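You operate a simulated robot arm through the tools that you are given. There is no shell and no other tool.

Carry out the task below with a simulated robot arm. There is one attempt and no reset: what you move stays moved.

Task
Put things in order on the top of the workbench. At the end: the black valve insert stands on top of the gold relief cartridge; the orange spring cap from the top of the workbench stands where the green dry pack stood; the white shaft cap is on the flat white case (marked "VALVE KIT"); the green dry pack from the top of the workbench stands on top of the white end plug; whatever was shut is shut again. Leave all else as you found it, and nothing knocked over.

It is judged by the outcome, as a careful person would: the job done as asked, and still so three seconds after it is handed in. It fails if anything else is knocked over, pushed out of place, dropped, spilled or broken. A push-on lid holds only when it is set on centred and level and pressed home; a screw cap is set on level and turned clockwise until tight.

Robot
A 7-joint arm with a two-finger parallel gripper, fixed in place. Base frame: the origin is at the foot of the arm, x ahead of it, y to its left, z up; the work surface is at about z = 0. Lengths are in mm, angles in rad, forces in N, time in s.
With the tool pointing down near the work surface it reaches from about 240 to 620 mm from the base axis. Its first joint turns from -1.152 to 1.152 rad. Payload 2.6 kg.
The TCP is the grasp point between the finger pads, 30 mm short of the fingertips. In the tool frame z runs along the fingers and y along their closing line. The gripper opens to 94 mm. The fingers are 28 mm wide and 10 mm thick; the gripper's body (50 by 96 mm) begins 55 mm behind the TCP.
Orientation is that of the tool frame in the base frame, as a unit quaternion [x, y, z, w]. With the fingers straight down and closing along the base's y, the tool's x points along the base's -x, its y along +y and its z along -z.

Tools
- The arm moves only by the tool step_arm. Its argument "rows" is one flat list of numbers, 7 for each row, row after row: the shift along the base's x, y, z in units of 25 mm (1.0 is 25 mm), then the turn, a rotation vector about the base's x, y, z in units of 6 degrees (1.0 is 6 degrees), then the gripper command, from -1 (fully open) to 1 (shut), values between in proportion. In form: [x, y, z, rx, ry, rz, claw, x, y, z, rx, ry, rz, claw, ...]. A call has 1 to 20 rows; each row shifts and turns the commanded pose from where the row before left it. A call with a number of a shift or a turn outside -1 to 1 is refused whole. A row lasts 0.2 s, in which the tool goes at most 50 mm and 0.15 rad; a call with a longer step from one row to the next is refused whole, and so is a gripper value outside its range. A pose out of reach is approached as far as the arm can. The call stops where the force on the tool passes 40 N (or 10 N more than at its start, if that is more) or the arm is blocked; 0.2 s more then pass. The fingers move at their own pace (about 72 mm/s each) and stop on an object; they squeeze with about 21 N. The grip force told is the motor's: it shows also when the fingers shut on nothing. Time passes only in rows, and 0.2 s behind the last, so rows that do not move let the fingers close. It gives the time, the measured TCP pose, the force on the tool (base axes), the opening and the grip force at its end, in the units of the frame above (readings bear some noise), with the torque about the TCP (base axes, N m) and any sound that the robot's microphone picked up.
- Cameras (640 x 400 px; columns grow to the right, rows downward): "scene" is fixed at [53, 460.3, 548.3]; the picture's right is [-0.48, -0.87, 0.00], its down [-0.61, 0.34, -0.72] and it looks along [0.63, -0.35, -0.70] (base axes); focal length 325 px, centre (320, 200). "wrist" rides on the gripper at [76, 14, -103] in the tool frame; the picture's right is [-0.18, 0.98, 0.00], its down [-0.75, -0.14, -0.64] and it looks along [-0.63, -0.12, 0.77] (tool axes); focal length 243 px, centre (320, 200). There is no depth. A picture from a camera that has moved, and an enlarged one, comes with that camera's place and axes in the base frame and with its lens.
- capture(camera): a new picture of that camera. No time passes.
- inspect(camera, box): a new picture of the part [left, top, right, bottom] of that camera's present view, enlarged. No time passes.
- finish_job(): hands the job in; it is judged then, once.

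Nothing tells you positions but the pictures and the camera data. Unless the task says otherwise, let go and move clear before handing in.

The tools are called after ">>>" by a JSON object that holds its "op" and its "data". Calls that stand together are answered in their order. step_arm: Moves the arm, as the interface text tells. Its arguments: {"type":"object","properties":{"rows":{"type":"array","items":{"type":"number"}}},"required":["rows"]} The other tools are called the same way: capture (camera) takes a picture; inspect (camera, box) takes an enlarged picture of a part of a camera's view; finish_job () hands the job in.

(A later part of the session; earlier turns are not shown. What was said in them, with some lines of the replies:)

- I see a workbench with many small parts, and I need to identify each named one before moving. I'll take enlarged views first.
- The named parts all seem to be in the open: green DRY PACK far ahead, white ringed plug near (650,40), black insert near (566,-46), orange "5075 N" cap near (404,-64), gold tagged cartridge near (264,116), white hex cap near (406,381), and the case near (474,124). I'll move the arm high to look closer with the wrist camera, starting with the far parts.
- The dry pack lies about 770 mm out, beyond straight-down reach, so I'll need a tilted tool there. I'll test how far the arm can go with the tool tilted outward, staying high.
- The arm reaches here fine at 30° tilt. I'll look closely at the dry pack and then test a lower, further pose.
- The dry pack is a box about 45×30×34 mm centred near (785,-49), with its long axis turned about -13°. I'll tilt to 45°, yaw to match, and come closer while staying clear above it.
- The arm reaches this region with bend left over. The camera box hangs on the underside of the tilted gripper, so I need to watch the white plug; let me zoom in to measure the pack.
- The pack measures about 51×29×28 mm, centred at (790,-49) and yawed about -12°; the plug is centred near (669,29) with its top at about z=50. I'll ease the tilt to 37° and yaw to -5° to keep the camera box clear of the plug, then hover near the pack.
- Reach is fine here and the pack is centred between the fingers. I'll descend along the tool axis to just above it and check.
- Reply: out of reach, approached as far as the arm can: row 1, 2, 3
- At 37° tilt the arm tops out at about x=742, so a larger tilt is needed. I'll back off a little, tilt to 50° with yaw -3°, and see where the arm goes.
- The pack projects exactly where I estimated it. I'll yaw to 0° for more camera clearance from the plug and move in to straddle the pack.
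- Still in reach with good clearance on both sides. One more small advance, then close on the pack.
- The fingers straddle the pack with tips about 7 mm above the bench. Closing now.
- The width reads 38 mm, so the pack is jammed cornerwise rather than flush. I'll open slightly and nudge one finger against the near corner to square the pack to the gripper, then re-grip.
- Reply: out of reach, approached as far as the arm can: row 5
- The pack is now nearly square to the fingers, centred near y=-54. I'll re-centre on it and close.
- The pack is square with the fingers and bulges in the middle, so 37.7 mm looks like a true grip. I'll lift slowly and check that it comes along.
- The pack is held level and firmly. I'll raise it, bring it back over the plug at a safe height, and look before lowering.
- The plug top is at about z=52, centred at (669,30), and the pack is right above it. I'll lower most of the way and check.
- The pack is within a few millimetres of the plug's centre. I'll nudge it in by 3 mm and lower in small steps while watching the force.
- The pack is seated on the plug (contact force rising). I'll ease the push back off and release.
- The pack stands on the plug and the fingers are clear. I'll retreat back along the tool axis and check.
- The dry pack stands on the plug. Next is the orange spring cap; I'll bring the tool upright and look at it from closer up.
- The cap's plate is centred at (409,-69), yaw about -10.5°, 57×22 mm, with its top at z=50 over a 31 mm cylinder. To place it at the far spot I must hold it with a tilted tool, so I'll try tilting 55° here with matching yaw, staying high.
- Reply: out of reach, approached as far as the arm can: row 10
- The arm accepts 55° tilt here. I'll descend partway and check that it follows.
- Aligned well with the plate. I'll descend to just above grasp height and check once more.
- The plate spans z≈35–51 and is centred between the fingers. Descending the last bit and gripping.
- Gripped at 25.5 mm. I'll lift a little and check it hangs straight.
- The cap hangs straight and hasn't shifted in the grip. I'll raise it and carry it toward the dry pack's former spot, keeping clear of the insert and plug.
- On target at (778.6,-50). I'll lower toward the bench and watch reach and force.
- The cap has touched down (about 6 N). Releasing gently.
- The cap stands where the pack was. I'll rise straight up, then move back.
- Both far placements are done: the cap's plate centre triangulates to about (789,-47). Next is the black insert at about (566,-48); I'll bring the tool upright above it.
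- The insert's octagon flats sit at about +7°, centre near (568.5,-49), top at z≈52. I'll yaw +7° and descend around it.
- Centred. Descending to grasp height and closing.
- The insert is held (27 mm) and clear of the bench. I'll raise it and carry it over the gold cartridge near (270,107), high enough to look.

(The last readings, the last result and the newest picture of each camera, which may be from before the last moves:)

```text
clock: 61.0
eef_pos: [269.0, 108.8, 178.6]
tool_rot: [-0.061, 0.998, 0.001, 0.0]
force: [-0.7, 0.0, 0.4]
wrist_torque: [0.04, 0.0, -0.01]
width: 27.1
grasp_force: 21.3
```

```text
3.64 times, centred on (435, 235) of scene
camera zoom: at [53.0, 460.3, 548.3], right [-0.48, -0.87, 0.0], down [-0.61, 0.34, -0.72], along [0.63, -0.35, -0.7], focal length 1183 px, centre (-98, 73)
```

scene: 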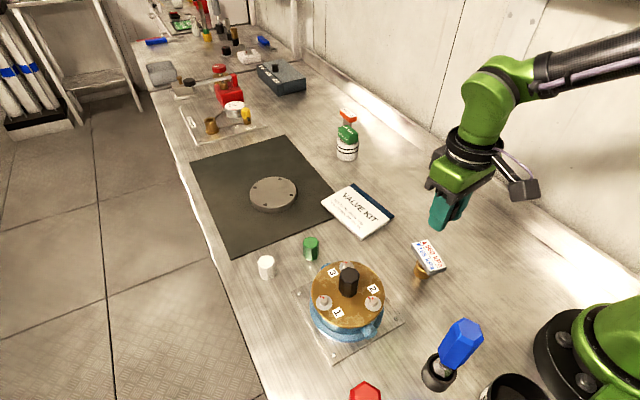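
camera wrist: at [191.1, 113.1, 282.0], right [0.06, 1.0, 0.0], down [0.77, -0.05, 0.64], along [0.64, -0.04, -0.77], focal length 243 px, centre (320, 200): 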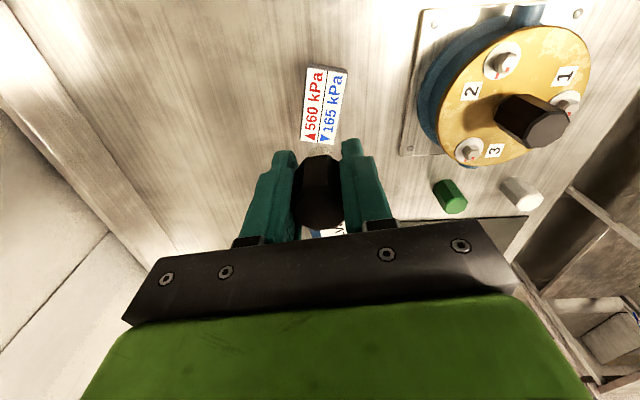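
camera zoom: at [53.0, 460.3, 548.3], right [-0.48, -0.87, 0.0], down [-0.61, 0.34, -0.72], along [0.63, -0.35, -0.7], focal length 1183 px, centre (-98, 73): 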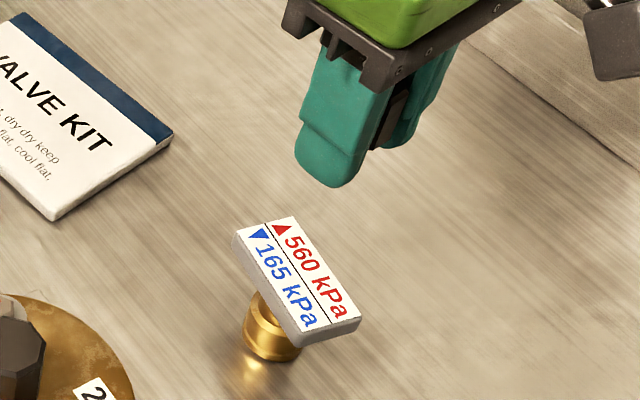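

The cartridge's plate is level, centred near (270,109.5) with its top at about z=57, right under the insert. I'll lower to just above it and look again.

>>> {"op": "step_arm", "data": {"rows": [0.02, 0.03, -0.7, 0, 0, 0, 1, 0, 0, -0.7, 0, 0, 0, 1, 0, 0, -0.7, 0, 0, 0, 1, 0, 0, -0.7, 0, 0, 0, 1, 0, 0, 0, 0, 0, 0, 1]}}

>>> {"op": "inspect", "data": {"camera": "wrist", "box": [240, 80, 400, 230]}}

>>> {"op": "inspect", "data": {"camera": "scene", "box": [395, 190, 475, 290]}}

```text
clock: 62.2
eef_pos: [269.3, 109.4, 108.7]
tool_rot: [-0.061, 0.998, 0.0, 0.0]
force: [0.2, 0.2, -0.2]
wrist_torque: [0.03, 0.0, 0.0]
width: 27.5
grasp_force: 21.1
```

```text
2.67 times, centred on (320, 155) of wrist
camera zoom: at [192.0, 113.7, 211.6], right [0.06, 1.0, 0.0], down [0.77, -0.05, 0.64], along [0.64, -0.04, -0.77], focal length 647 px, centre (320, 320)
```

zoom: 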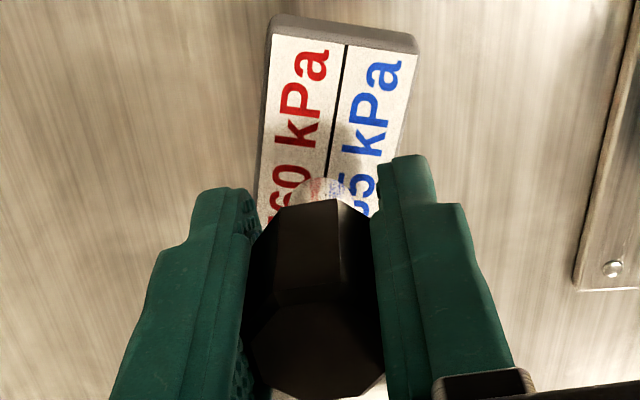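

```text
4.00 times, centred on (435, 240) of scene
camera zoom: at [53.1, 460.3, 548.3], right [-0.48, -0.87, 0.0], down [-0.61, 0.34, -0.72], along [0.63, -0.35, -0.7], focal length 1302 px, centre (-140, 40)
```

zoom: 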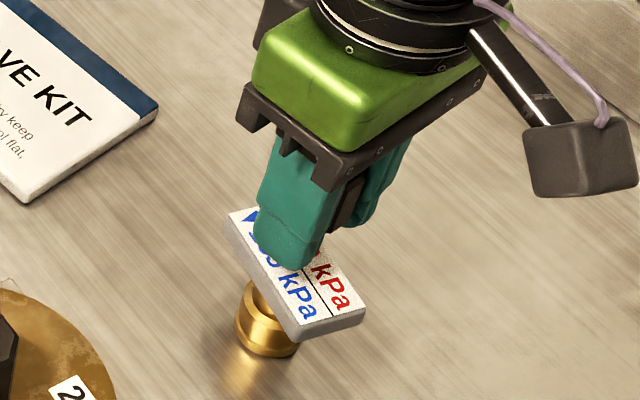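

>>> {"op": "step_arm", "data": {"rows": [0.02, 0.05, -0.4, 0, 0, 0, 1, 0, 0, 0, 0, 0, 0, 1]}}

>>> {"op": "step_arm", "data": {"rows": [0, 0, -0.08, 0, 0, 0, 1, 0, 0, 0, 0, 0, 0, 1]}}

>>> {"op": "inspect", "data": {"camera": "scene", "box": [395, 200, 465, 290]}}

>>> {"op": "inspect", "data": {"camera": "wrist", "box": [260, 90, 380, 200]}}

```text
clock: 62.8
eef_pos: [270.1, 110.6, 99.5]
tool_rot: [-0.062, 0.998, 0.001, 0.0]
force: [0.0, 0.6, -0.5]
wrist_torque: [0.01, -0.01, -0.01]
width: 27.1
grasp_force: 21.3
```

```text
clock: 63.4
eef_pos: [270.6, 109.5, 96.7]
tool_rot: [-0.061, 0.998, 0.001, 0.0]
force: [0.2, 0.1, -0.6]
wrist_torque: [0.02, 0.03, 0.0]
width: 27.5
grasp_force: 21.2
```

```text
4.44 times, centred on (430, 245) of scene
camera zoom: at [53.0, 460.3, 548.3], right [-0.48, -0.87, 0.0], down [-0.61, 0.34, -0.72], along [0.63, -0.35, -0.7], focal length 1446 px, centre (-169, 0)
```

zoom: 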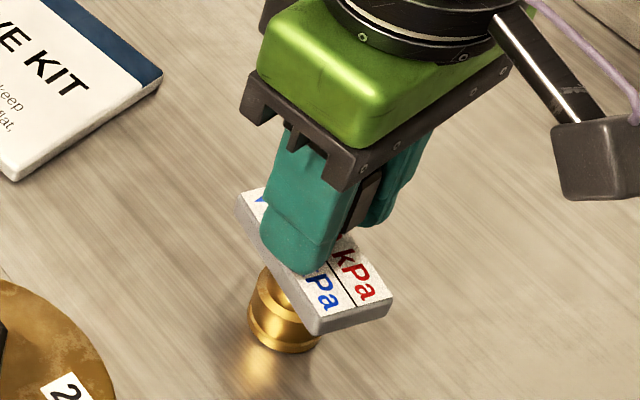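

```text
3.64 times, centred on (320, 145) of wrist
camera zoom: at [192.4, 114.5, 199.4], right [0.06, 1.0, 0.0], down [0.77, -0.05, 0.64], along [0.64, -0.04, -0.77], focal length 882 px, centre (320, 400)
```

zoom: 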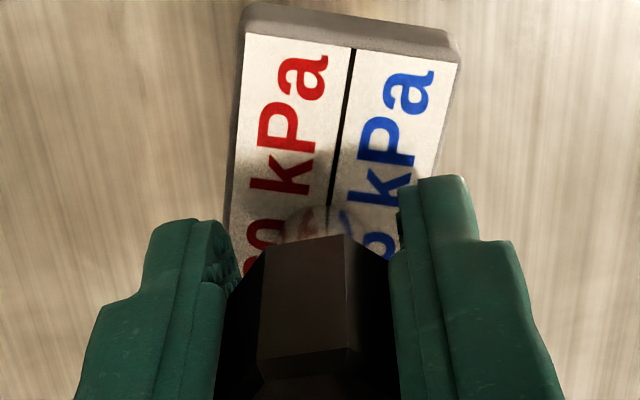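

>>> {"op": "step_arm", "data": {"rows": [0, 0.02, -0.06, 0, 0, 0, 1, 0, 0, 0, 0, 0, 0, 1]}}

>>> {"op": "step_arm", "data": {"rows": [0, 0, -0.05, 0, 0, 0, 1, 0, 0, 0, 0, 0, 0, 1]}}

>>> {"op": "step_arm", "data": {"rows": [0, 0, -0.04, 0, 0, 0, 1, 0, 0, 0, 0, 0, 0, 1]}}

```text
clock: 64.0
eef_pos: [270.1, 110.9, 96.0]
tool_rot: [-0.06, 0.998, 0.001, 0.001]
force: [-3.1, -3.0, 18.1]
wrist_torque: [-0.13, 0.09, -0.02]
width: 27.7
grasp_force: 20.8
```

```text
clock: 64.6
eef_pos: [272.3, 110.4, 95.1]
tool_rot: [-0.061, 0.998, 0.002, 0.001]
force: [0.4, -2.4, 20.0]
wrist_torque: [-0.16, -0.06, 0.0]
width: 27.3
grasp_force: 21.0
```

```text
clock: 65.2
eef_pos: [270.0, 110.1, 92.7]
tool_rot: [-0.061, 0.998, 0.001, 0.001]
force: [1.5, -0.5, 19.0]
wrist_torque: [-0.03, -0.08, 0.0]
width: 27.6
grasp_force: 21.2
```

It made contact a step earlier than expected (~19 N) and the insert slid up slightly in the grip. I'll ease off the push and look.

>>> {"op": "step_arm", "data": {"rows": [0, 0, 0.05, 0, 0, 0, 1, 0, 0, 0, 0, 0, 0, 1]}}

>>> {"op": "inspect", "data": {"camera": "scene", "box": [395, 200, 465, 290]}}

>>> {"op": "inspect", "data": {"camera": "wrist", "box": [240, 90, 400, 230]}}

```text
clock: 65.8
eef_pos: [268.0, 110.1, 94.1]
tool_rot: [-0.061, 0.998, 0.001, -0.003]
force: [-0.2, -0.6, 0.6]
wrist_torque: [0.0, -0.02, -0.01]
width: 27.2
grasp_force: 21.3
```

```text
4.44 times, centred on (430, 245) of scene
camera zoom: at [53.0, 460.3, 548.3], right [-0.48, -0.87, 0.0], down [-0.61, 0.34, -0.72], along [0.63, -0.35, -0.7], focal length 1446 px, centre (-169, 0)
```

zoom: 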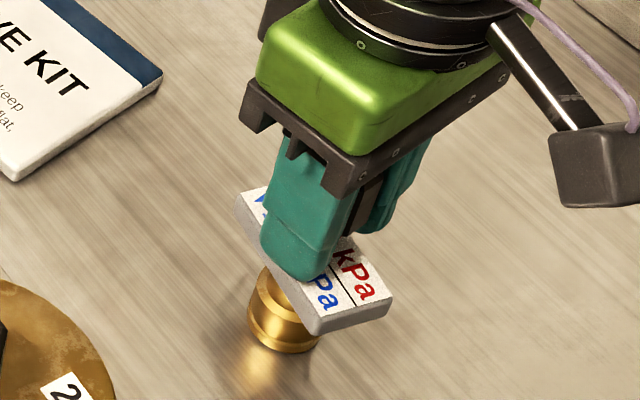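

```text
2.86 times, centred on (320, 160) of wrist
camera zoom: at [191.8, 114.6, 196.5], right [0.06, 1.0, 0.0], down [0.77, -0.05, 0.64], along [0.64, -0.04, -0.77], focal length 693 px, centre (320, 314)
```

zoom: 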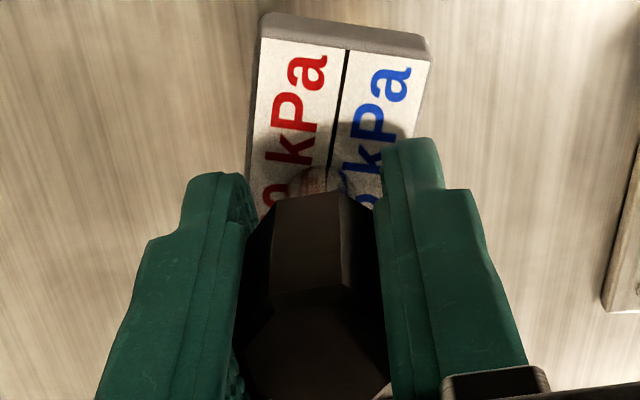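

>>> {"op": "step_arm", "data": {"rows": [0, 0, -0.02, 0, 0, 0, 1, 0, 0, 0, 0, 0, 0, 1]}}

```text
clock: 66.4
eef_pos: [270.6, 110.2, 94.7]
tool_rot: [-0.062, 0.998, 0.001, 0.0]
force: [0.4, -0.9, -0.7]
wrist_torque: [-0.01, 0.03, 0.0]
width: 27.2
grasp_force: 21.3
```

>>> {"op": "step_arm", "data": {"rows": [0, 0, -0.02, 0, 0, 0, 1, 0, 0, 0, 0, 0, 0, 1]}}

```text
clock: 67.0
eef_pos: [269.0, 109.7, 94.1]
tool_rot: [-0.061, 0.998, 0.001, 0.001]
force: [-0.8, 0.8, -0.8]
wrist_torque: [0.03, 0.02, -0.04]
width: 27.5
grasp_force: 21.2
```

>>> {"op": "step_arm", "data": {"rows": [0, 0, -0.02, 0, 0, 0, 1, 0, 0, 0, 0, 0, 0, 1]}}

```text
clock: 67.6
eef_pos: [269.8, 111.0, 92.9]
tool_rot: [-0.06, 0.998, 0.001, 0.001]
force: [-1.7, -0.9, 7.6]
wrist_torque: [-0.05, 0.05, 0.01]
width: 27.1
grasp_force: 21.4
```

Light contact of about 7 N. Releasing slowly.

>>> {"op": "step_arm", "data": {"rows": [0, 0, 0, 0, 0, 0, 0.38, 0, 0, 0, 0, 0, 0, 0.32, 0, 0, 0, 0, 0, 0, 0.2, 0, 0, 0, 0, 0, 0, 0, 0, 0, 0, 0, 0, 0, -0.2, 0, 0, 0, 0, 0, 0, -0.4, 0, 0, 0, 0, 0, 0, -0.4]}}

>>> {"op": "inspect", "data": {"camera": "scene", "box": [395, 200, 465, 290]}}

>>> {"op": "inspect", "data": {"camera": "wrist", "box": [200, 70, 440, 240]}}

```text
clock: 69.2
eef_pos: [269.8, 110.6, 93.4]
tool_rot: [-0.061, 0.998, 0.001, 0.0]
force: [0.0, 0.6, -0.3]
wrist_torque: [0.0, -0.04, 0.02]
width: 65.9
grasp_force: 0.1
```

```text
4.44 times, centred on (430, 245) of scene
camera zoom: at [53.0, 460.3, 548.3], right [-0.48, -0.87, 0.0], down [-0.61, 0.34, -0.72], along [0.63, -0.35, -0.7], focal length 1446 px, centre (-169, 0)
```

zoom: 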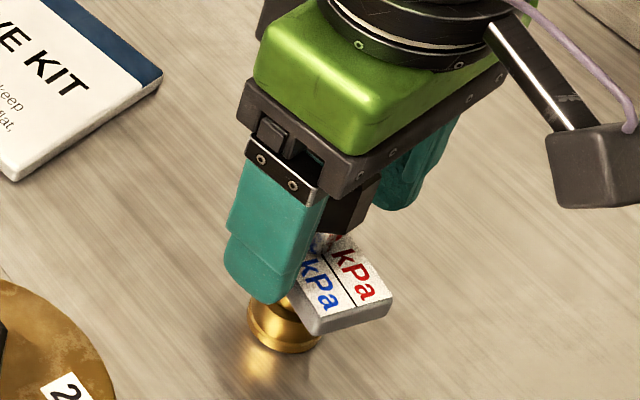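

```text
2.35 times, centred on (320, 155) of wrist
camera zoom: at [192.5, 114.8, 195.8], right [0.06, 1.0, 0.0], down [0.77, -0.05, 0.64], along [0.64, -0.04, -0.77], focal length 571 px, centre (320, 306)
```

zoom: 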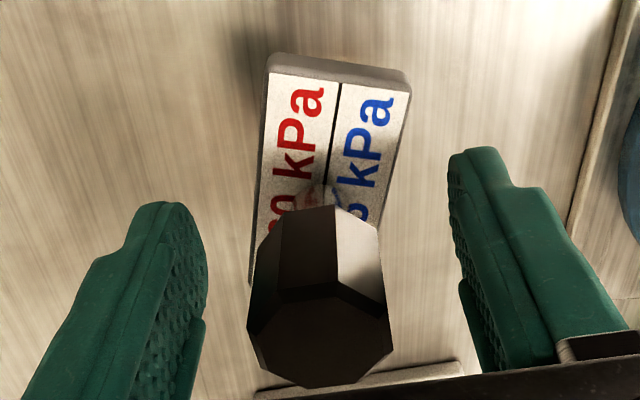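

The insert stands on the cartridge by itself. Rising straight up.

>>> {"op": "step_arm", "data": {"rows": [0, 0, 0.3, 0, 0, 0, -0.4, 0, 0, 0.6, 0, 0, 0, -0.4, 0, 0, 0.8, 0, 0, 0, -0.4, 0, 0, 0.8, 0, 0, 0, -0.4, 0, 0, 0.8, 0, 0, 0, -0.4, 0, 0, 0.8, 0, 0, 0, -0.4, 0, 0, 0, 0, 0, 0, -0.4]}}

>>> {"op": "inspect", "data": {"camera": "scene", "box": [385, 190, 475, 290]}}

>>> {"op": "capture", "data": {"camera": "wrist"}}

```text
clock: 70.8
eef_pos: [269.3, 111.0, 194.9]
tool_rot: [-0.061, 0.998, 0.0, 0.0]
force: [-1.0, -0.5, 0.1]
wrist_torque: [0.01, 0.03, 0.01]
width: 65.9
grasp_force: 0.2
```

```text
4.00 times, centred on (430, 240) of scene
camera zoom: at [53.0, 460.3, 548.3], right [-0.48, -0.87, 0.0], down [-0.61, 0.34, -0.72], along [0.63, -0.35, -0.7], focal length 1302 px, centre (-120, 40)
```

zoom: 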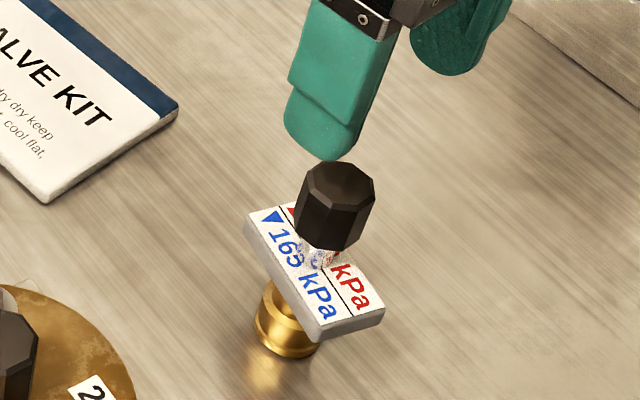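

```text
taken
camera wrist: at [192.1, 114.9, 298.5], right [0.06, 1.0, 0.0], down [0.77, -0.05, 0.64], along [0.64, -0.04, -0.77], focal length 243 px, centre (320, 200)
```

wrist: 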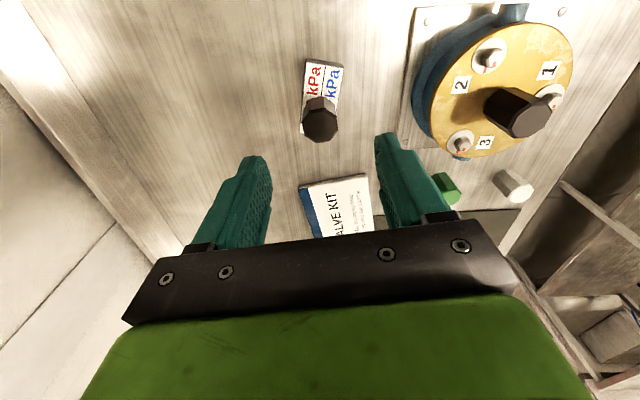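

The insert stands well on the gold cartridge. Last item: the white shaft cap near (406,381); I'll move over high to look at it.

>>> {"op": "step_arm", "data": {"rows": [0.2, 0.3, 0.6, 0, 0, 0, -0.4, 0.4, 0.75, 0.6, 0, 0, 0, -0.4, 0.44, 0.8, 0, 0, 0, 0, -0.4, 0.44, 0.8, 0, 0, 0, 0, -0.4, 0.44, 0.8, 0, 0, 0, 0, -0.4, 0.44, 0.8, 0, 0, 0, 0, -0.4, 0.44, 0.8, 0, 0, 0, 0, -0.4, 0.44, 0.8, 0, 0, 0, 0, -0.4, 0.44, 0.8, 0, 0, 0, 0, -0.4, 0.44, 0.8, 0, 0, 0, 0, -0.4, 0.44, 0.8, 0, 0, 0, 0, -0.4, 0.44, 0.8, 0, 0, 0, 0, -0.4, 0.3, 0.6, 0, 0, 0, 0, -0.4, 0, 0, 0, 0, 0, 0, -0.4]}}

>>> {"op": "capture", "data": {"camera": "wrist"}}

>>> {"op": "capture", "data": {"camera": "scene"}}

```text
clock: 73.8
eef_pos: [402.6, 350.1, 225.5]
tool_rot: [-0.06, 0.998, 0.0, 0.0]
force: [0.0, -0.8, 0.3]
wrist_torque: [0.03, 0.0, 0.0]
width: 65.5
grasp_force: 0.0
```

```text
taken
camera wrist: at [324.9, 355.9, 327.1], right [0.06, 1.0, 0.0], down [0.77, -0.05, 0.64], along [0.64, -0.04, -0.77], focal length 243 px, centre (320, 200)
```

wrist: 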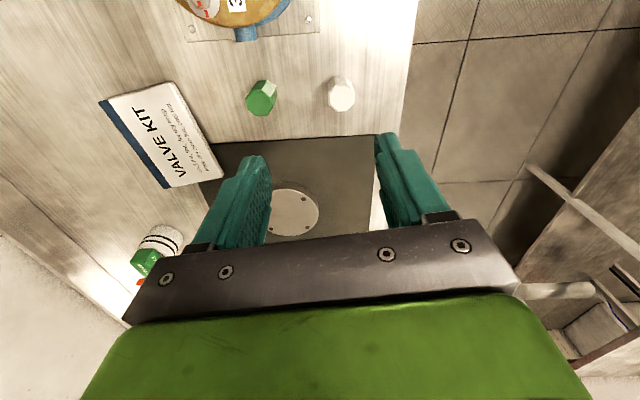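

```text
taken
```

scene: 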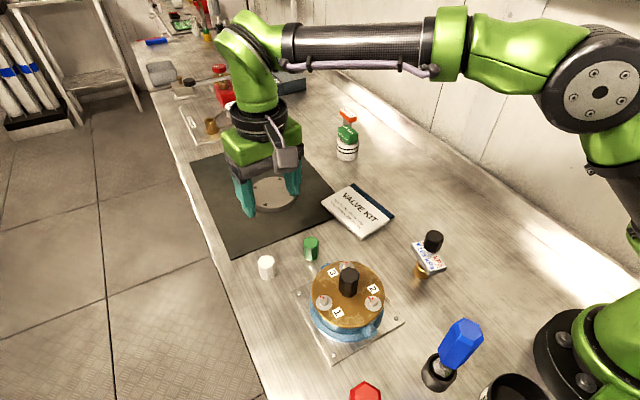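

>>> {"op": "inspect", "data": {"camera": "wrist", "box": [230, 60, 370, 130]}}

>>> {"op": "inspect", "data": {"camera": "scene", "box": [245, 235, 335, 290]}}

>>> {"op": "inspect", "data": {"camera": "wrist", "box": [90, 70, 240, 200]}}

>>> {"op": "inspect", "data": {"camera": "scene", "box": [310, 170, 410, 250]}}

```text
4.57 times, centred on (300, 95) of wrist
camera zoom: at [324.9, 355.9, 327.1], right [0.06, 1.0, 0.0], down [0.77, -0.05, 0.64], along [0.64, -0.04, -0.77], focal length 1109 px, centre (411, 680)
```

zoom: 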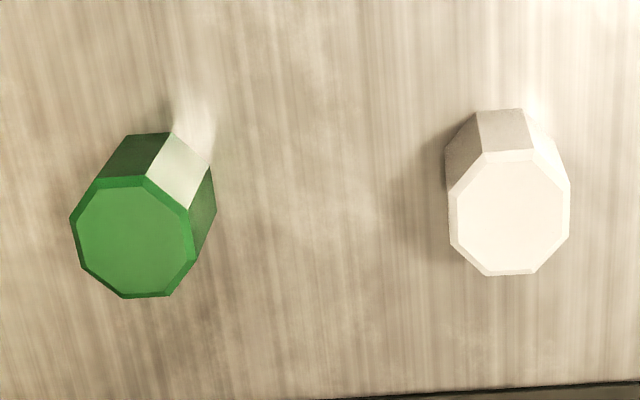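

```text
7.11 times, centred on (290, 262) of scene
camera zoom: at [53.0, 460.4, 548.3], right [-0.48, -0.87, 0.0], down [-0.61, 0.34, -0.72], along [0.63, -0.35, -0.7], focal length 2314 px, centre (533, -244)
```

zoom: 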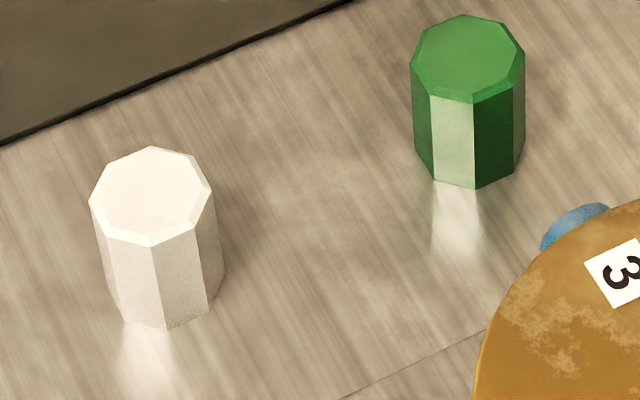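

```text
3.08 times, centred on (165, 135) of wrist
camera zoom: at [324.9, 355.9, 327.1], right [0.06, 1.0, 0.0], down [0.77, -0.05, 0.64], along [0.64, -0.04, -0.77], focal length 746 px, centre (797, 400)
```

zoom: 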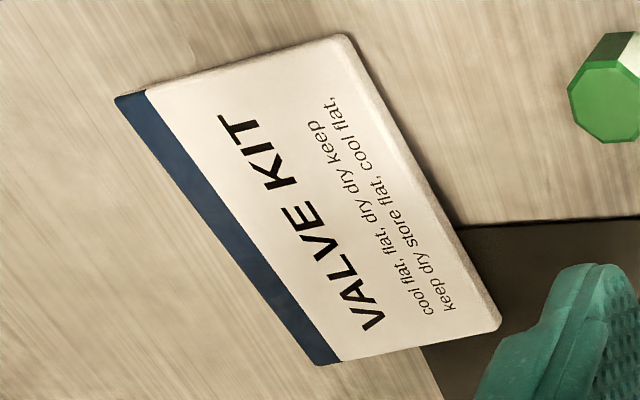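

```text
5.00 times, centred on (360, 210) of scene
camera zoom: at [53.0, 460.4, 548.3], right [-0.48, -0.87, 0.0], down [-0.61, 0.34, -0.72], along [0.63, -0.35, -0.7], focal length 1627 px, centre (120, 150)
```

zoom: 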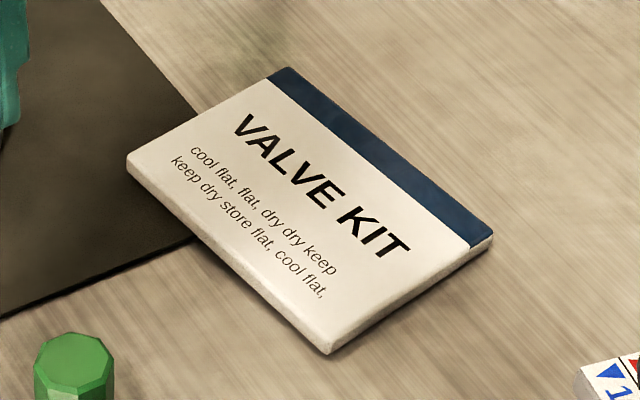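

The white cap is an octagon centred at (414.7,374.8), top at z=38, flats facing ±y. I'll turn the tool slightly, centre over it and descend.

>>> {"op": "step_arm", "data": {"rows": [0.25, 0.5, -0.4, 0, 0, -0.45, -0.4, 0.23, 0.49, -0.8, 0, 0, -0.45, -0.4, 0, 0, -0.8, 0, 0, 0, -0.4, 0, 0, -0.8, 0, 0, 0, -0.4, 0, 0, -0.8, 0, 0, 0, -0.4, 0, 0, -0.8, 0, 0, 0, -0.4, 0, 0, -0.8, 0, 0, 0, -0.4, 0, 0, -0.8, 0, 0, 0, -0.4, 0, 0, 0, 0, 0, 0, -0.4]}}

>>> {"op": "capture", "data": {"camera": "wrist"}}

>>> {"op": "inspect", "data": {"camera": "scene", "box": [225, 190, 335, 290]}}

```text
clock: 75.8
eef_pos: [412.8, 375.5, 74.9]
tool_rot: [-0.014, 1.0, 0.002, 0.0]
force: [0.4, -0.5, 0.8]
wrist_torque: [-0.03, 0.0, 0.01]
width: 65.6
grasp_force: 0.0
```

```text
taken
camera wrist: at [337.2, 388.4, 177.6], right [0.16, 0.99, 0.0], down [0.76, -0.12, 0.64], along [0.63, -0.1, -0.77], focal length 243 px, centre (320, 200)
```

wrist: 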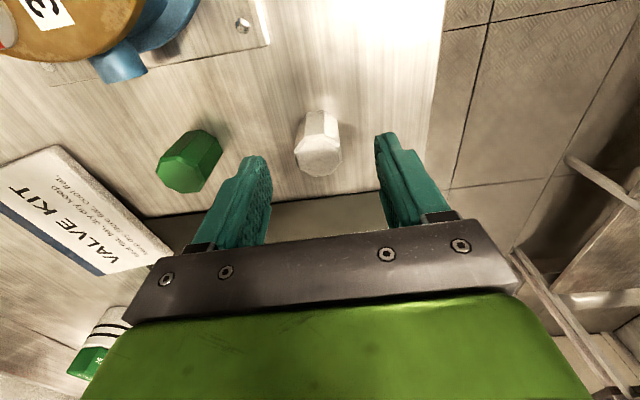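

```text
4.00 times, centred on (280, 240) of scene
camera zoom: at [53.0, 460.3, 548.3], right [-0.48, -0.87, 0.0], down [-0.61, 0.34, -0.72], along [0.63, -0.35, -0.7], focal length 1302 px, centre (480, 40)
```

zoom: 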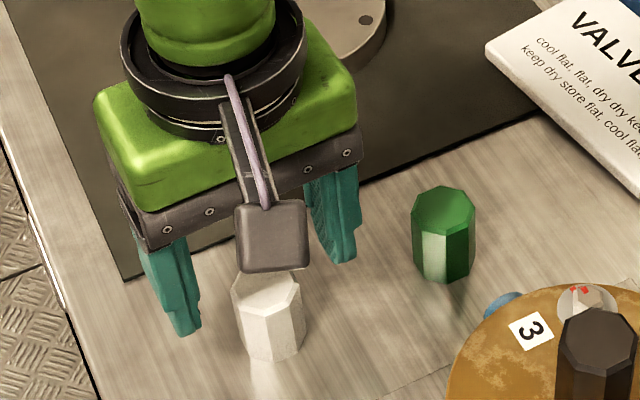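

>>> {"op": "step_arm", "data": {"rows": [0.09, -0.04, -0.6, 0, 0, 0, -0.4, 0, 0, -0.6, 0, 0, 0, -0.4, 0, 0, -0.4, 0, 0, 0, -0.3, 0, 0, 0, 0, 0, 0, -0.1]}}

>>> {"op": "inspect", "data": {"camera": "wrist", "box": [200, 80, 440, 240]}}

```text
clock: 76.8
eef_pos: [416.2, 372.6, 34.5]
tool_rot: [-0.014, 1.0, 0.001, -0.001]
force: [-0.4, 0.3, 0.3]
wrist_torque: [0.03, 0.0, -0.01]
width: 51.8
grasp_force: 0.0
```

```text
2.50 times, centred on (320, 160) of wrist
camera zoom: at [339.3, 386.5, 137.7], right [0.16, 0.99, 0.0], down [0.76, -0.12, 0.64], along [0.63, -0.1, -0.77], focal length 606 px, centre (320, 300)
```

zoom: 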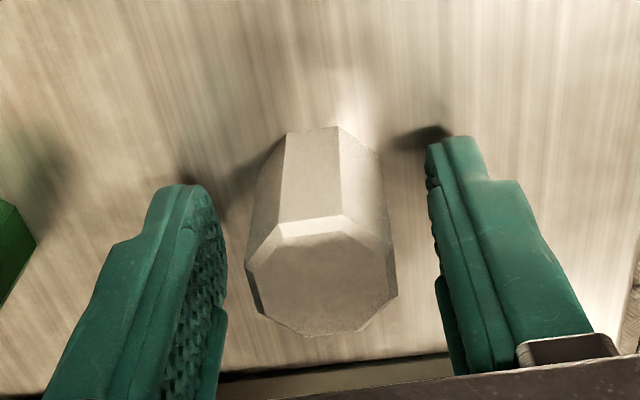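

Good straddle. Closing, then lifting slightly to check.

>>> {"op": "step_arm", "data": {"rows": [0, 0, 0, 0, 0, 0, 0.1, 0, 0, 0, 0, 0, 0, 0.3, 0, 0, 0, 0, 0, 0, 1, 0, 0, 0, 0, 0, 0, 1, 0, 0, 0, 0, 0, 0, 1]}}

>>> {"op": "step_arm", "data": {"rows": [0, 0, 0.3, 0, 0, 0, 1, 0, 0, 0.5, 0, 0, 0, 1, 0, 0, 0.8, 0, 0, 0, 1, 0, 0, 0, 0, 0, 0, 1]}}

>>> {"op": "inspect", "data": {"camera": "wrist", "box": [200, 80, 440, 240]}}

>>> {"op": "inspect", "data": {"camera": "scene", "box": [225, 180, 335, 290]}}

```text
clock: 78.0
eef_pos: [415.1, 374.1, 35.5]
tool_rot: [-0.014, 1.0, 0.001, 0.0]
force: [-0.2, 0.2, 0.1]
wrist_torque: [-0.03, -0.01, 0.0]
width: 29.6
grasp_force: 20.9
```

```text
clock: 79.0
eef_pos: [416.9, 374.0, 76.2]
tool_rot: [-0.014, 1.0, 0.001, 0.0]
force: [0.0, 0.3, -0.3]
wrist_torque: [-0.01, -0.01, 0.01]
width: 29.4
grasp_force: 21.3
```

```text
2.50 times, centred on (320, 160) of wrist
camera zoom: at [339.8, 386.6, 178.1], right [0.16, 0.99, 0.0], down [0.76, -0.12, 0.64], along [0.63, -0.1, -0.77], focal length 606 px, centre (320, 300)
```

zoom: 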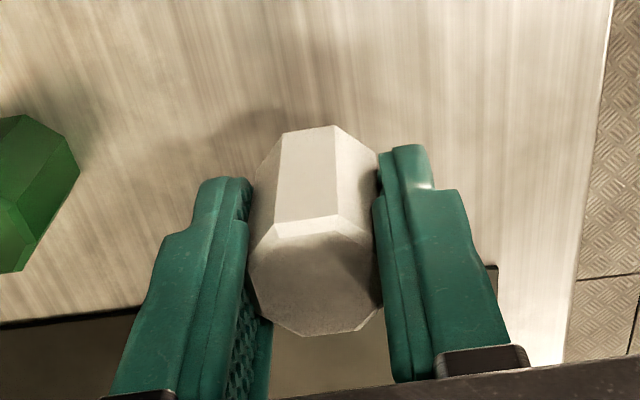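

```text
3.64 times, centred on (280, 235) of scene
camera zoom: at [53.0, 460.3, 548.3], right [-0.48, -0.87, 0.0], down [-0.61, 0.34, -0.72], along [0.63, -0.35, -0.7], focal length 1183 px, centre (466, 73)
```

zoom: 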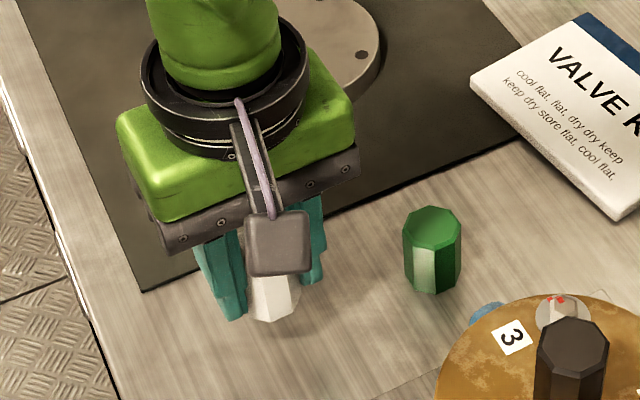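

The cap is held firmly. The case top is centred near (469,130) at z≈10; I'll raise, carry the cap over, and look.

>>> {"op": "step_arm", "data": {"rows": [0, 0, 0.8, 0, 0, 0, 1, 0, -0.2, 0.8, 0, 0, 0, 1, 0.15, -0.6, 0.8, 0, 0, 0, 1, 0.2, -0.9, 0.4, 0, 0, 0, 1, 0.2, -0.9, 0, 0, 0, 0, 1, 0.2, -0.9, 0, 0, 0, 0, 1, 0.2, -0.9, 0, 0, 0, 0, 1, 0.2, -0.9, 0, 0, 0, 0, 1, 0.2, -0.9, 0, 0, 0, 0, 1, 0.2, -0.9, 0, 0, 0, 0, 1, 0.2, -0.9, 0, 0, 0, 0, 1, 0.2, -0.9, 0, 0, 0, 0, 1, 0.13, -0.85, 0, 0, 0, 0, 1, 0, 0, 0, 0, 0, 0, 1]}}

>>> {"op": "capture", "data": {"camera": "wrist"}}

>>> {"op": "capture", "data": {"camera": "scene"}}

```text
clock: 82.0
eef_pos: [467.6, 131.6, 144.7]
tool_rot: [-0.014, 1.0, 0.002, 0.0]
force: [-0.1, -0.8, -0.5]
wrist_torque: [0.05, 0.0, 0.01]
width: 29.6
grasp_force: 21.4
```

```text
taken
camera wrist: at [391.5, 143.0, 247.3], right [0.16, 0.99, 0.0], down [0.76, -0.12, 0.64], along [0.63, -0.1, -0.77], focal length 243 px, centre (320, 200)
```

wrist: 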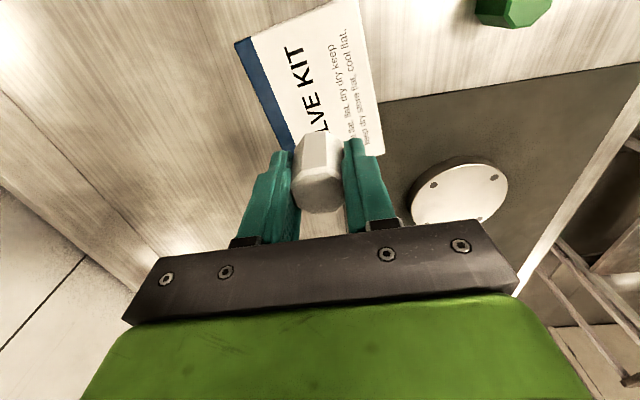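

```text
taken
```

scene: 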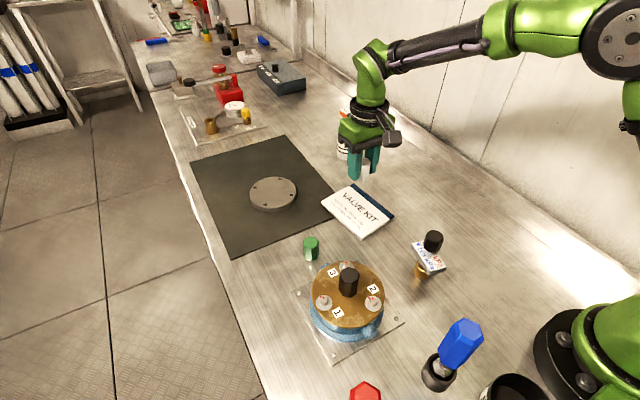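

>>> {"op": "step_arm", "data": {"rows": [0.05, -0.05, -0.7, 0, 0, 0, 1, 0, 0, -0.7, 0, 0, 0, 1, 0, 0, -0.7, 0, 0, 0, 1, 0, 0, -0.7, 0, 0, 0, 1, 0, 0, -0.5, 0, 0, 0, 1, 0, 0, 0, 0, 0, 0, 1]}}

>>> {"op": "capture", "data": {"camera": "wrist"}}

>>> {"op": "inspect", "data": {"camera": "scene", "box": [310, 130, 420, 250]}}

```text
clock: 83.4
eef_pos: [469.9, 132.1, 62.4]
tool_rot: [-0.014, 1.0, 0.001, 0.0]
force: [0.1, 0.0, -0.9]
wrist_torque: [0.05, -0.02, -0.03]
width: 29.6
grasp_force: 20.6
```

```text
taken
camera wrist: at [392.7, 142.8, 165.2], right [0.16, 0.99, 0.0], down [0.76, -0.12, 0.64], along [0.63, -0.1, -0.77], focal length 243 px, centre (320, 200)
```

wrist: 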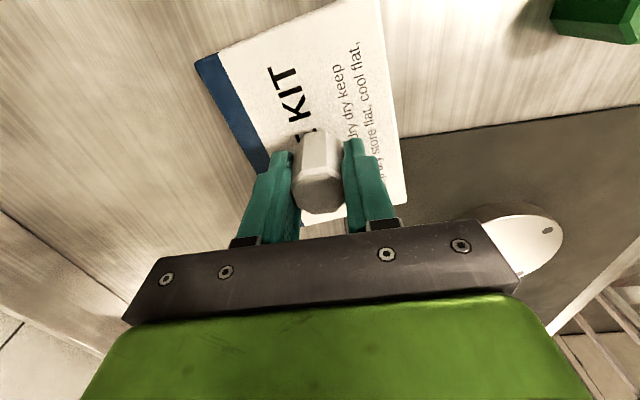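

```text
3.33 times, centred on (365, 190) of scene
camera zoom: at [53.1, 460.3, 548.3], right [-0.48, -0.87, 0.0], down [-0.61, 0.34, -0.72], along [0.63, -0.35, -0.7], focal length 1085 px, centre (170, 233)
```

zoom: 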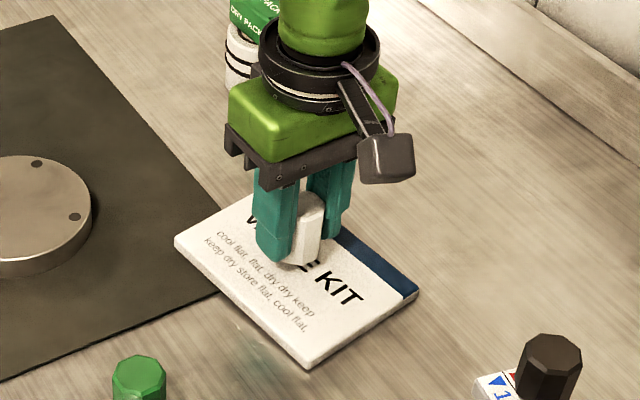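

>>> {"op": "step_arm", "data": {"rows": [0, 0, -0.44, 0, 0, 0, 1, 0, 0, 0, 0, 0, 0, 1]}}

>>> {"op": "step_arm", "data": {"rows": [0, 0, -0.06, 0, 0, 0, 1, 0, 0, 0, 0, 0, 0, 1]}}

```text
clock: 84.0
eef_pos: [470.0, 131.2, 51.4]
tool_rot: [-0.014, 1.0, 0.001, 0.0]
force: [0.0, -0.4, -0.7]
wrist_torque: [-0.01, 0.0, -0.04]
width: 29.7
grasp_force: 21.0
```

```text
clock: 84.6
eef_pos: [470.4, 131.0, 50.5]
tool_rot: [-0.014, 1.0, 0.0, 0.0]
force: [-0.5, -0.1, 0.3]
wrist_torque: [-0.01, 0.01, -0.01]
width: 29.9
grasp_force: 21.2
```

>>> {"op": "step_arm", "data": {"rows": [0, 0, -0.03, 0, 0, 0, 1, 0, 0, 0, 0, 0, 0, 1]}}

```text
clock: 85.2
eef_pos: [469.9, 131.7, 50.4]
tool_rot: [-0.015, 1.0, 0.002, -0.001]
force: [-1.4, 0.0, 4.4]
wrist_torque: [0.03, 0.02, 0.01]
width: 29.9
grasp_force: 21.0
```

The cap touches the case (4 N). Checking the picture, then releasing.

>>> {"op": "inspect", "data": {"camera": "scene", "box": [325, 150, 405, 240]}}

>>> {"op": "step_arm", "data": {"rows": [0, 0, 0, 0, 0, 0, 0.33, 0, 0, 0, 0, 0, 0, 0.25, 0, 0, 0, 0, 0, 0, 0.1, 0, 0, 0, 0, 0, 0, -0.1, 0, 0, 0, 0, 0, 0, -0.4, 0, 0, 0, 0, 0, 0, -0.4]}}

>>> {"op": "inspect", "data": {"camera": "wrist", "box": [200, 80, 440, 240]}}

```text
4.44 times, centred on (365, 195) of scene
camera zoom: at [53.0, 460.3, 548.3], right [-0.48, -0.87, 0.0], down [-0.61, 0.34, -0.72], along [0.63, -0.35, -0.7], focal length 1446 px, centre (120, 222)
```

zoom: 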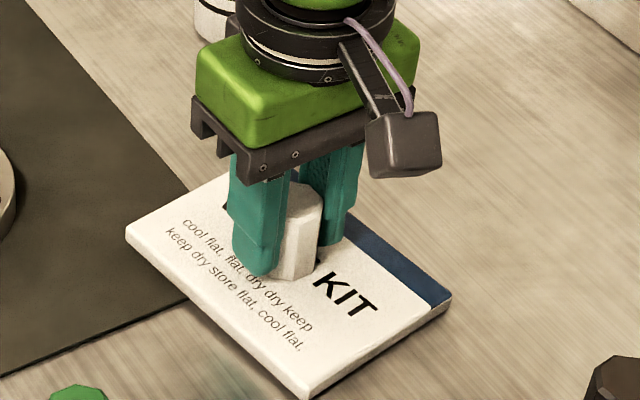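

```text
clock: 86.6
eef_pos: [469.6, 129.8, 50.0]
tool_rot: [-0.014, 1.0, 0.001, -0.001]
force: [-0.1, 1.1, 0.1]
wrist_torque: [0.07, -0.02, -0.03]
width: 65.7
grasp_force: 0.1
```

```text
2.50 times, centred on (320, 160) of wrist
camera zoom: at [393.3, 142.5, 152.5], right [0.16, 0.99, 0.0], down [0.76, -0.12, 0.64], along [0.63, -0.1, -0.77], focal length 606 px, centre (320, 300)
```

zoom: 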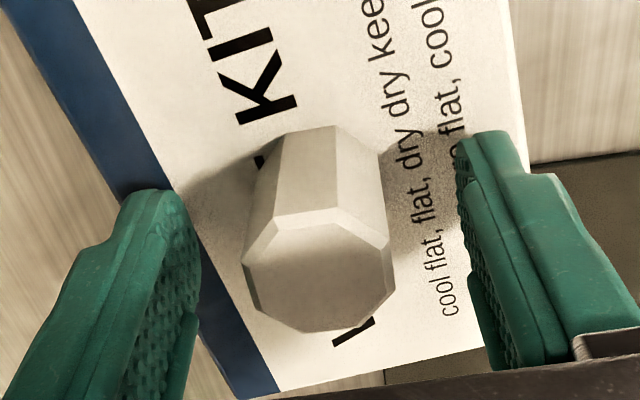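

The cap stands on the case. I'll rise straight up, move back clear, and check the whole bench.

>>> {"op": "step_arm", "data": {"rows": [0, 0, 0.3, 0, 0, 0, -0.4, 0, 0, 0.7, 0, 0, 0, -0.4, 0, 0, 0.9, 0, 0, 0, -0.4, 0, 0, 0.9, 0, 0, 0, -0.4, 0, 0, 0.9, 0, 0, 0, -0.4, 0, 0, 0.9, 0, 0, 0, -0.4, 0, -0.5, 0.9, 0, 0, 0, -0.4, 0, -0.8, 0.5, 0, 0, 0, -0.4, 0, -0.8, 0, 0, 0, 0, -0.4, 0, -0.8, 0, 0, 0, 0, -0.4, 0, 0, 0, 0, 0, 0, -0.4]}}

>>> {"op": "capture", "data": {"camera": "scene"}}

>>> {"op": "inspect", "data": {"camera": "scene", "box": [300, 90, 420, 250]}}

>>> {"op": "inspect", "data": {"camera": "scene", "box": [240, 210, 480, 370]}}

```text
clock: 89.0
eef_pos: [469.9, 57.2, 200.1]
tool_rot: [-0.014, 1.0, 0.001, 0.0]
force: [-0.5, 0.0, -0.4]
wrist_torque: [-0.01, 0.03, 0.01]
width: 65.9
grasp_force: 0.0
```

```text
taken
```

scene: 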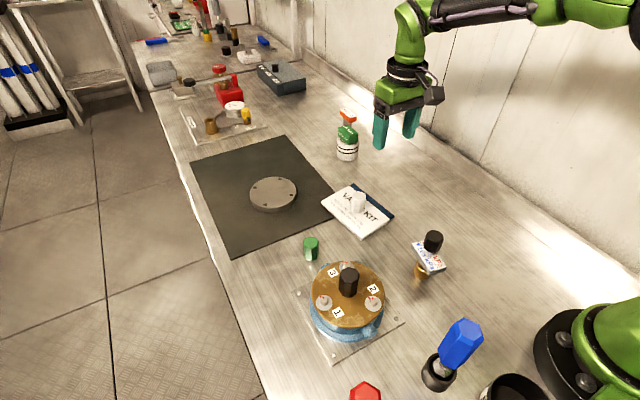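

```text
2.50 times, centred on (360, 170) of scene
camera zoom: at [53.1, 460.3, 548.3], right [-0.48, -0.87, 0.0], down [-0.61, 0.34, -0.72], along [0.63, -0.35, -0.7], focal length 814 px, centre (220, 275)
```

zoom: 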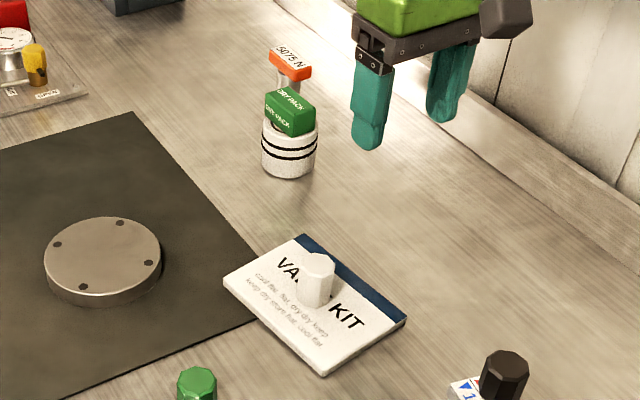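

```text
2.50 times, centred on (360, 290) of scene
camera zoom: at [53.1, 460.3, 548.3], right [-0.48, -0.87, 0.0], down [-0.61, 0.34, -0.72], along [0.63, -0.35, -0.7], focal length 814 px, centre (220, -25)
```

zoom: 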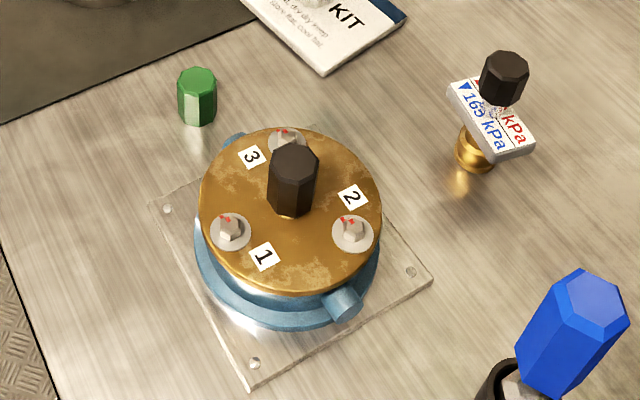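

All four placements are visible and upright: the insert on the gold cartridge, the orange cap at the pack's old spot, the white cap on the VALVE KIT case, and the dry pack on the white plug. Nothing was opened and nothing else has moved, so with the arm clear I'm handing in.

>>> {"op": "finish_job", "data": {}}

```text
The job is handed in.
```

I've handed the job in with all four items placed as asked. In the last pictures everything was standing, and nothing else looked moved or knocked over.

- **Black valve insert:** it stands on top of the gold relief cartridge, on its flat pressure tag.
- **Orange spring cap:** it stands where the green dry pack stood, within about 3 mm of the pack's old centre by my measurement.
- **White shaft cap:** it stands near the middle of the flat white "VALVE KIT" case.
- **Green dry pack:** it lies flat on top of the white end plug.

I took the white eight-sided cap to be the shaft cap and the white cylinder with black rings to be the end plug. I opened nothing, because every named item was out on the bench, so there was nothing to shut again. The gripper is empty and clear of everything.
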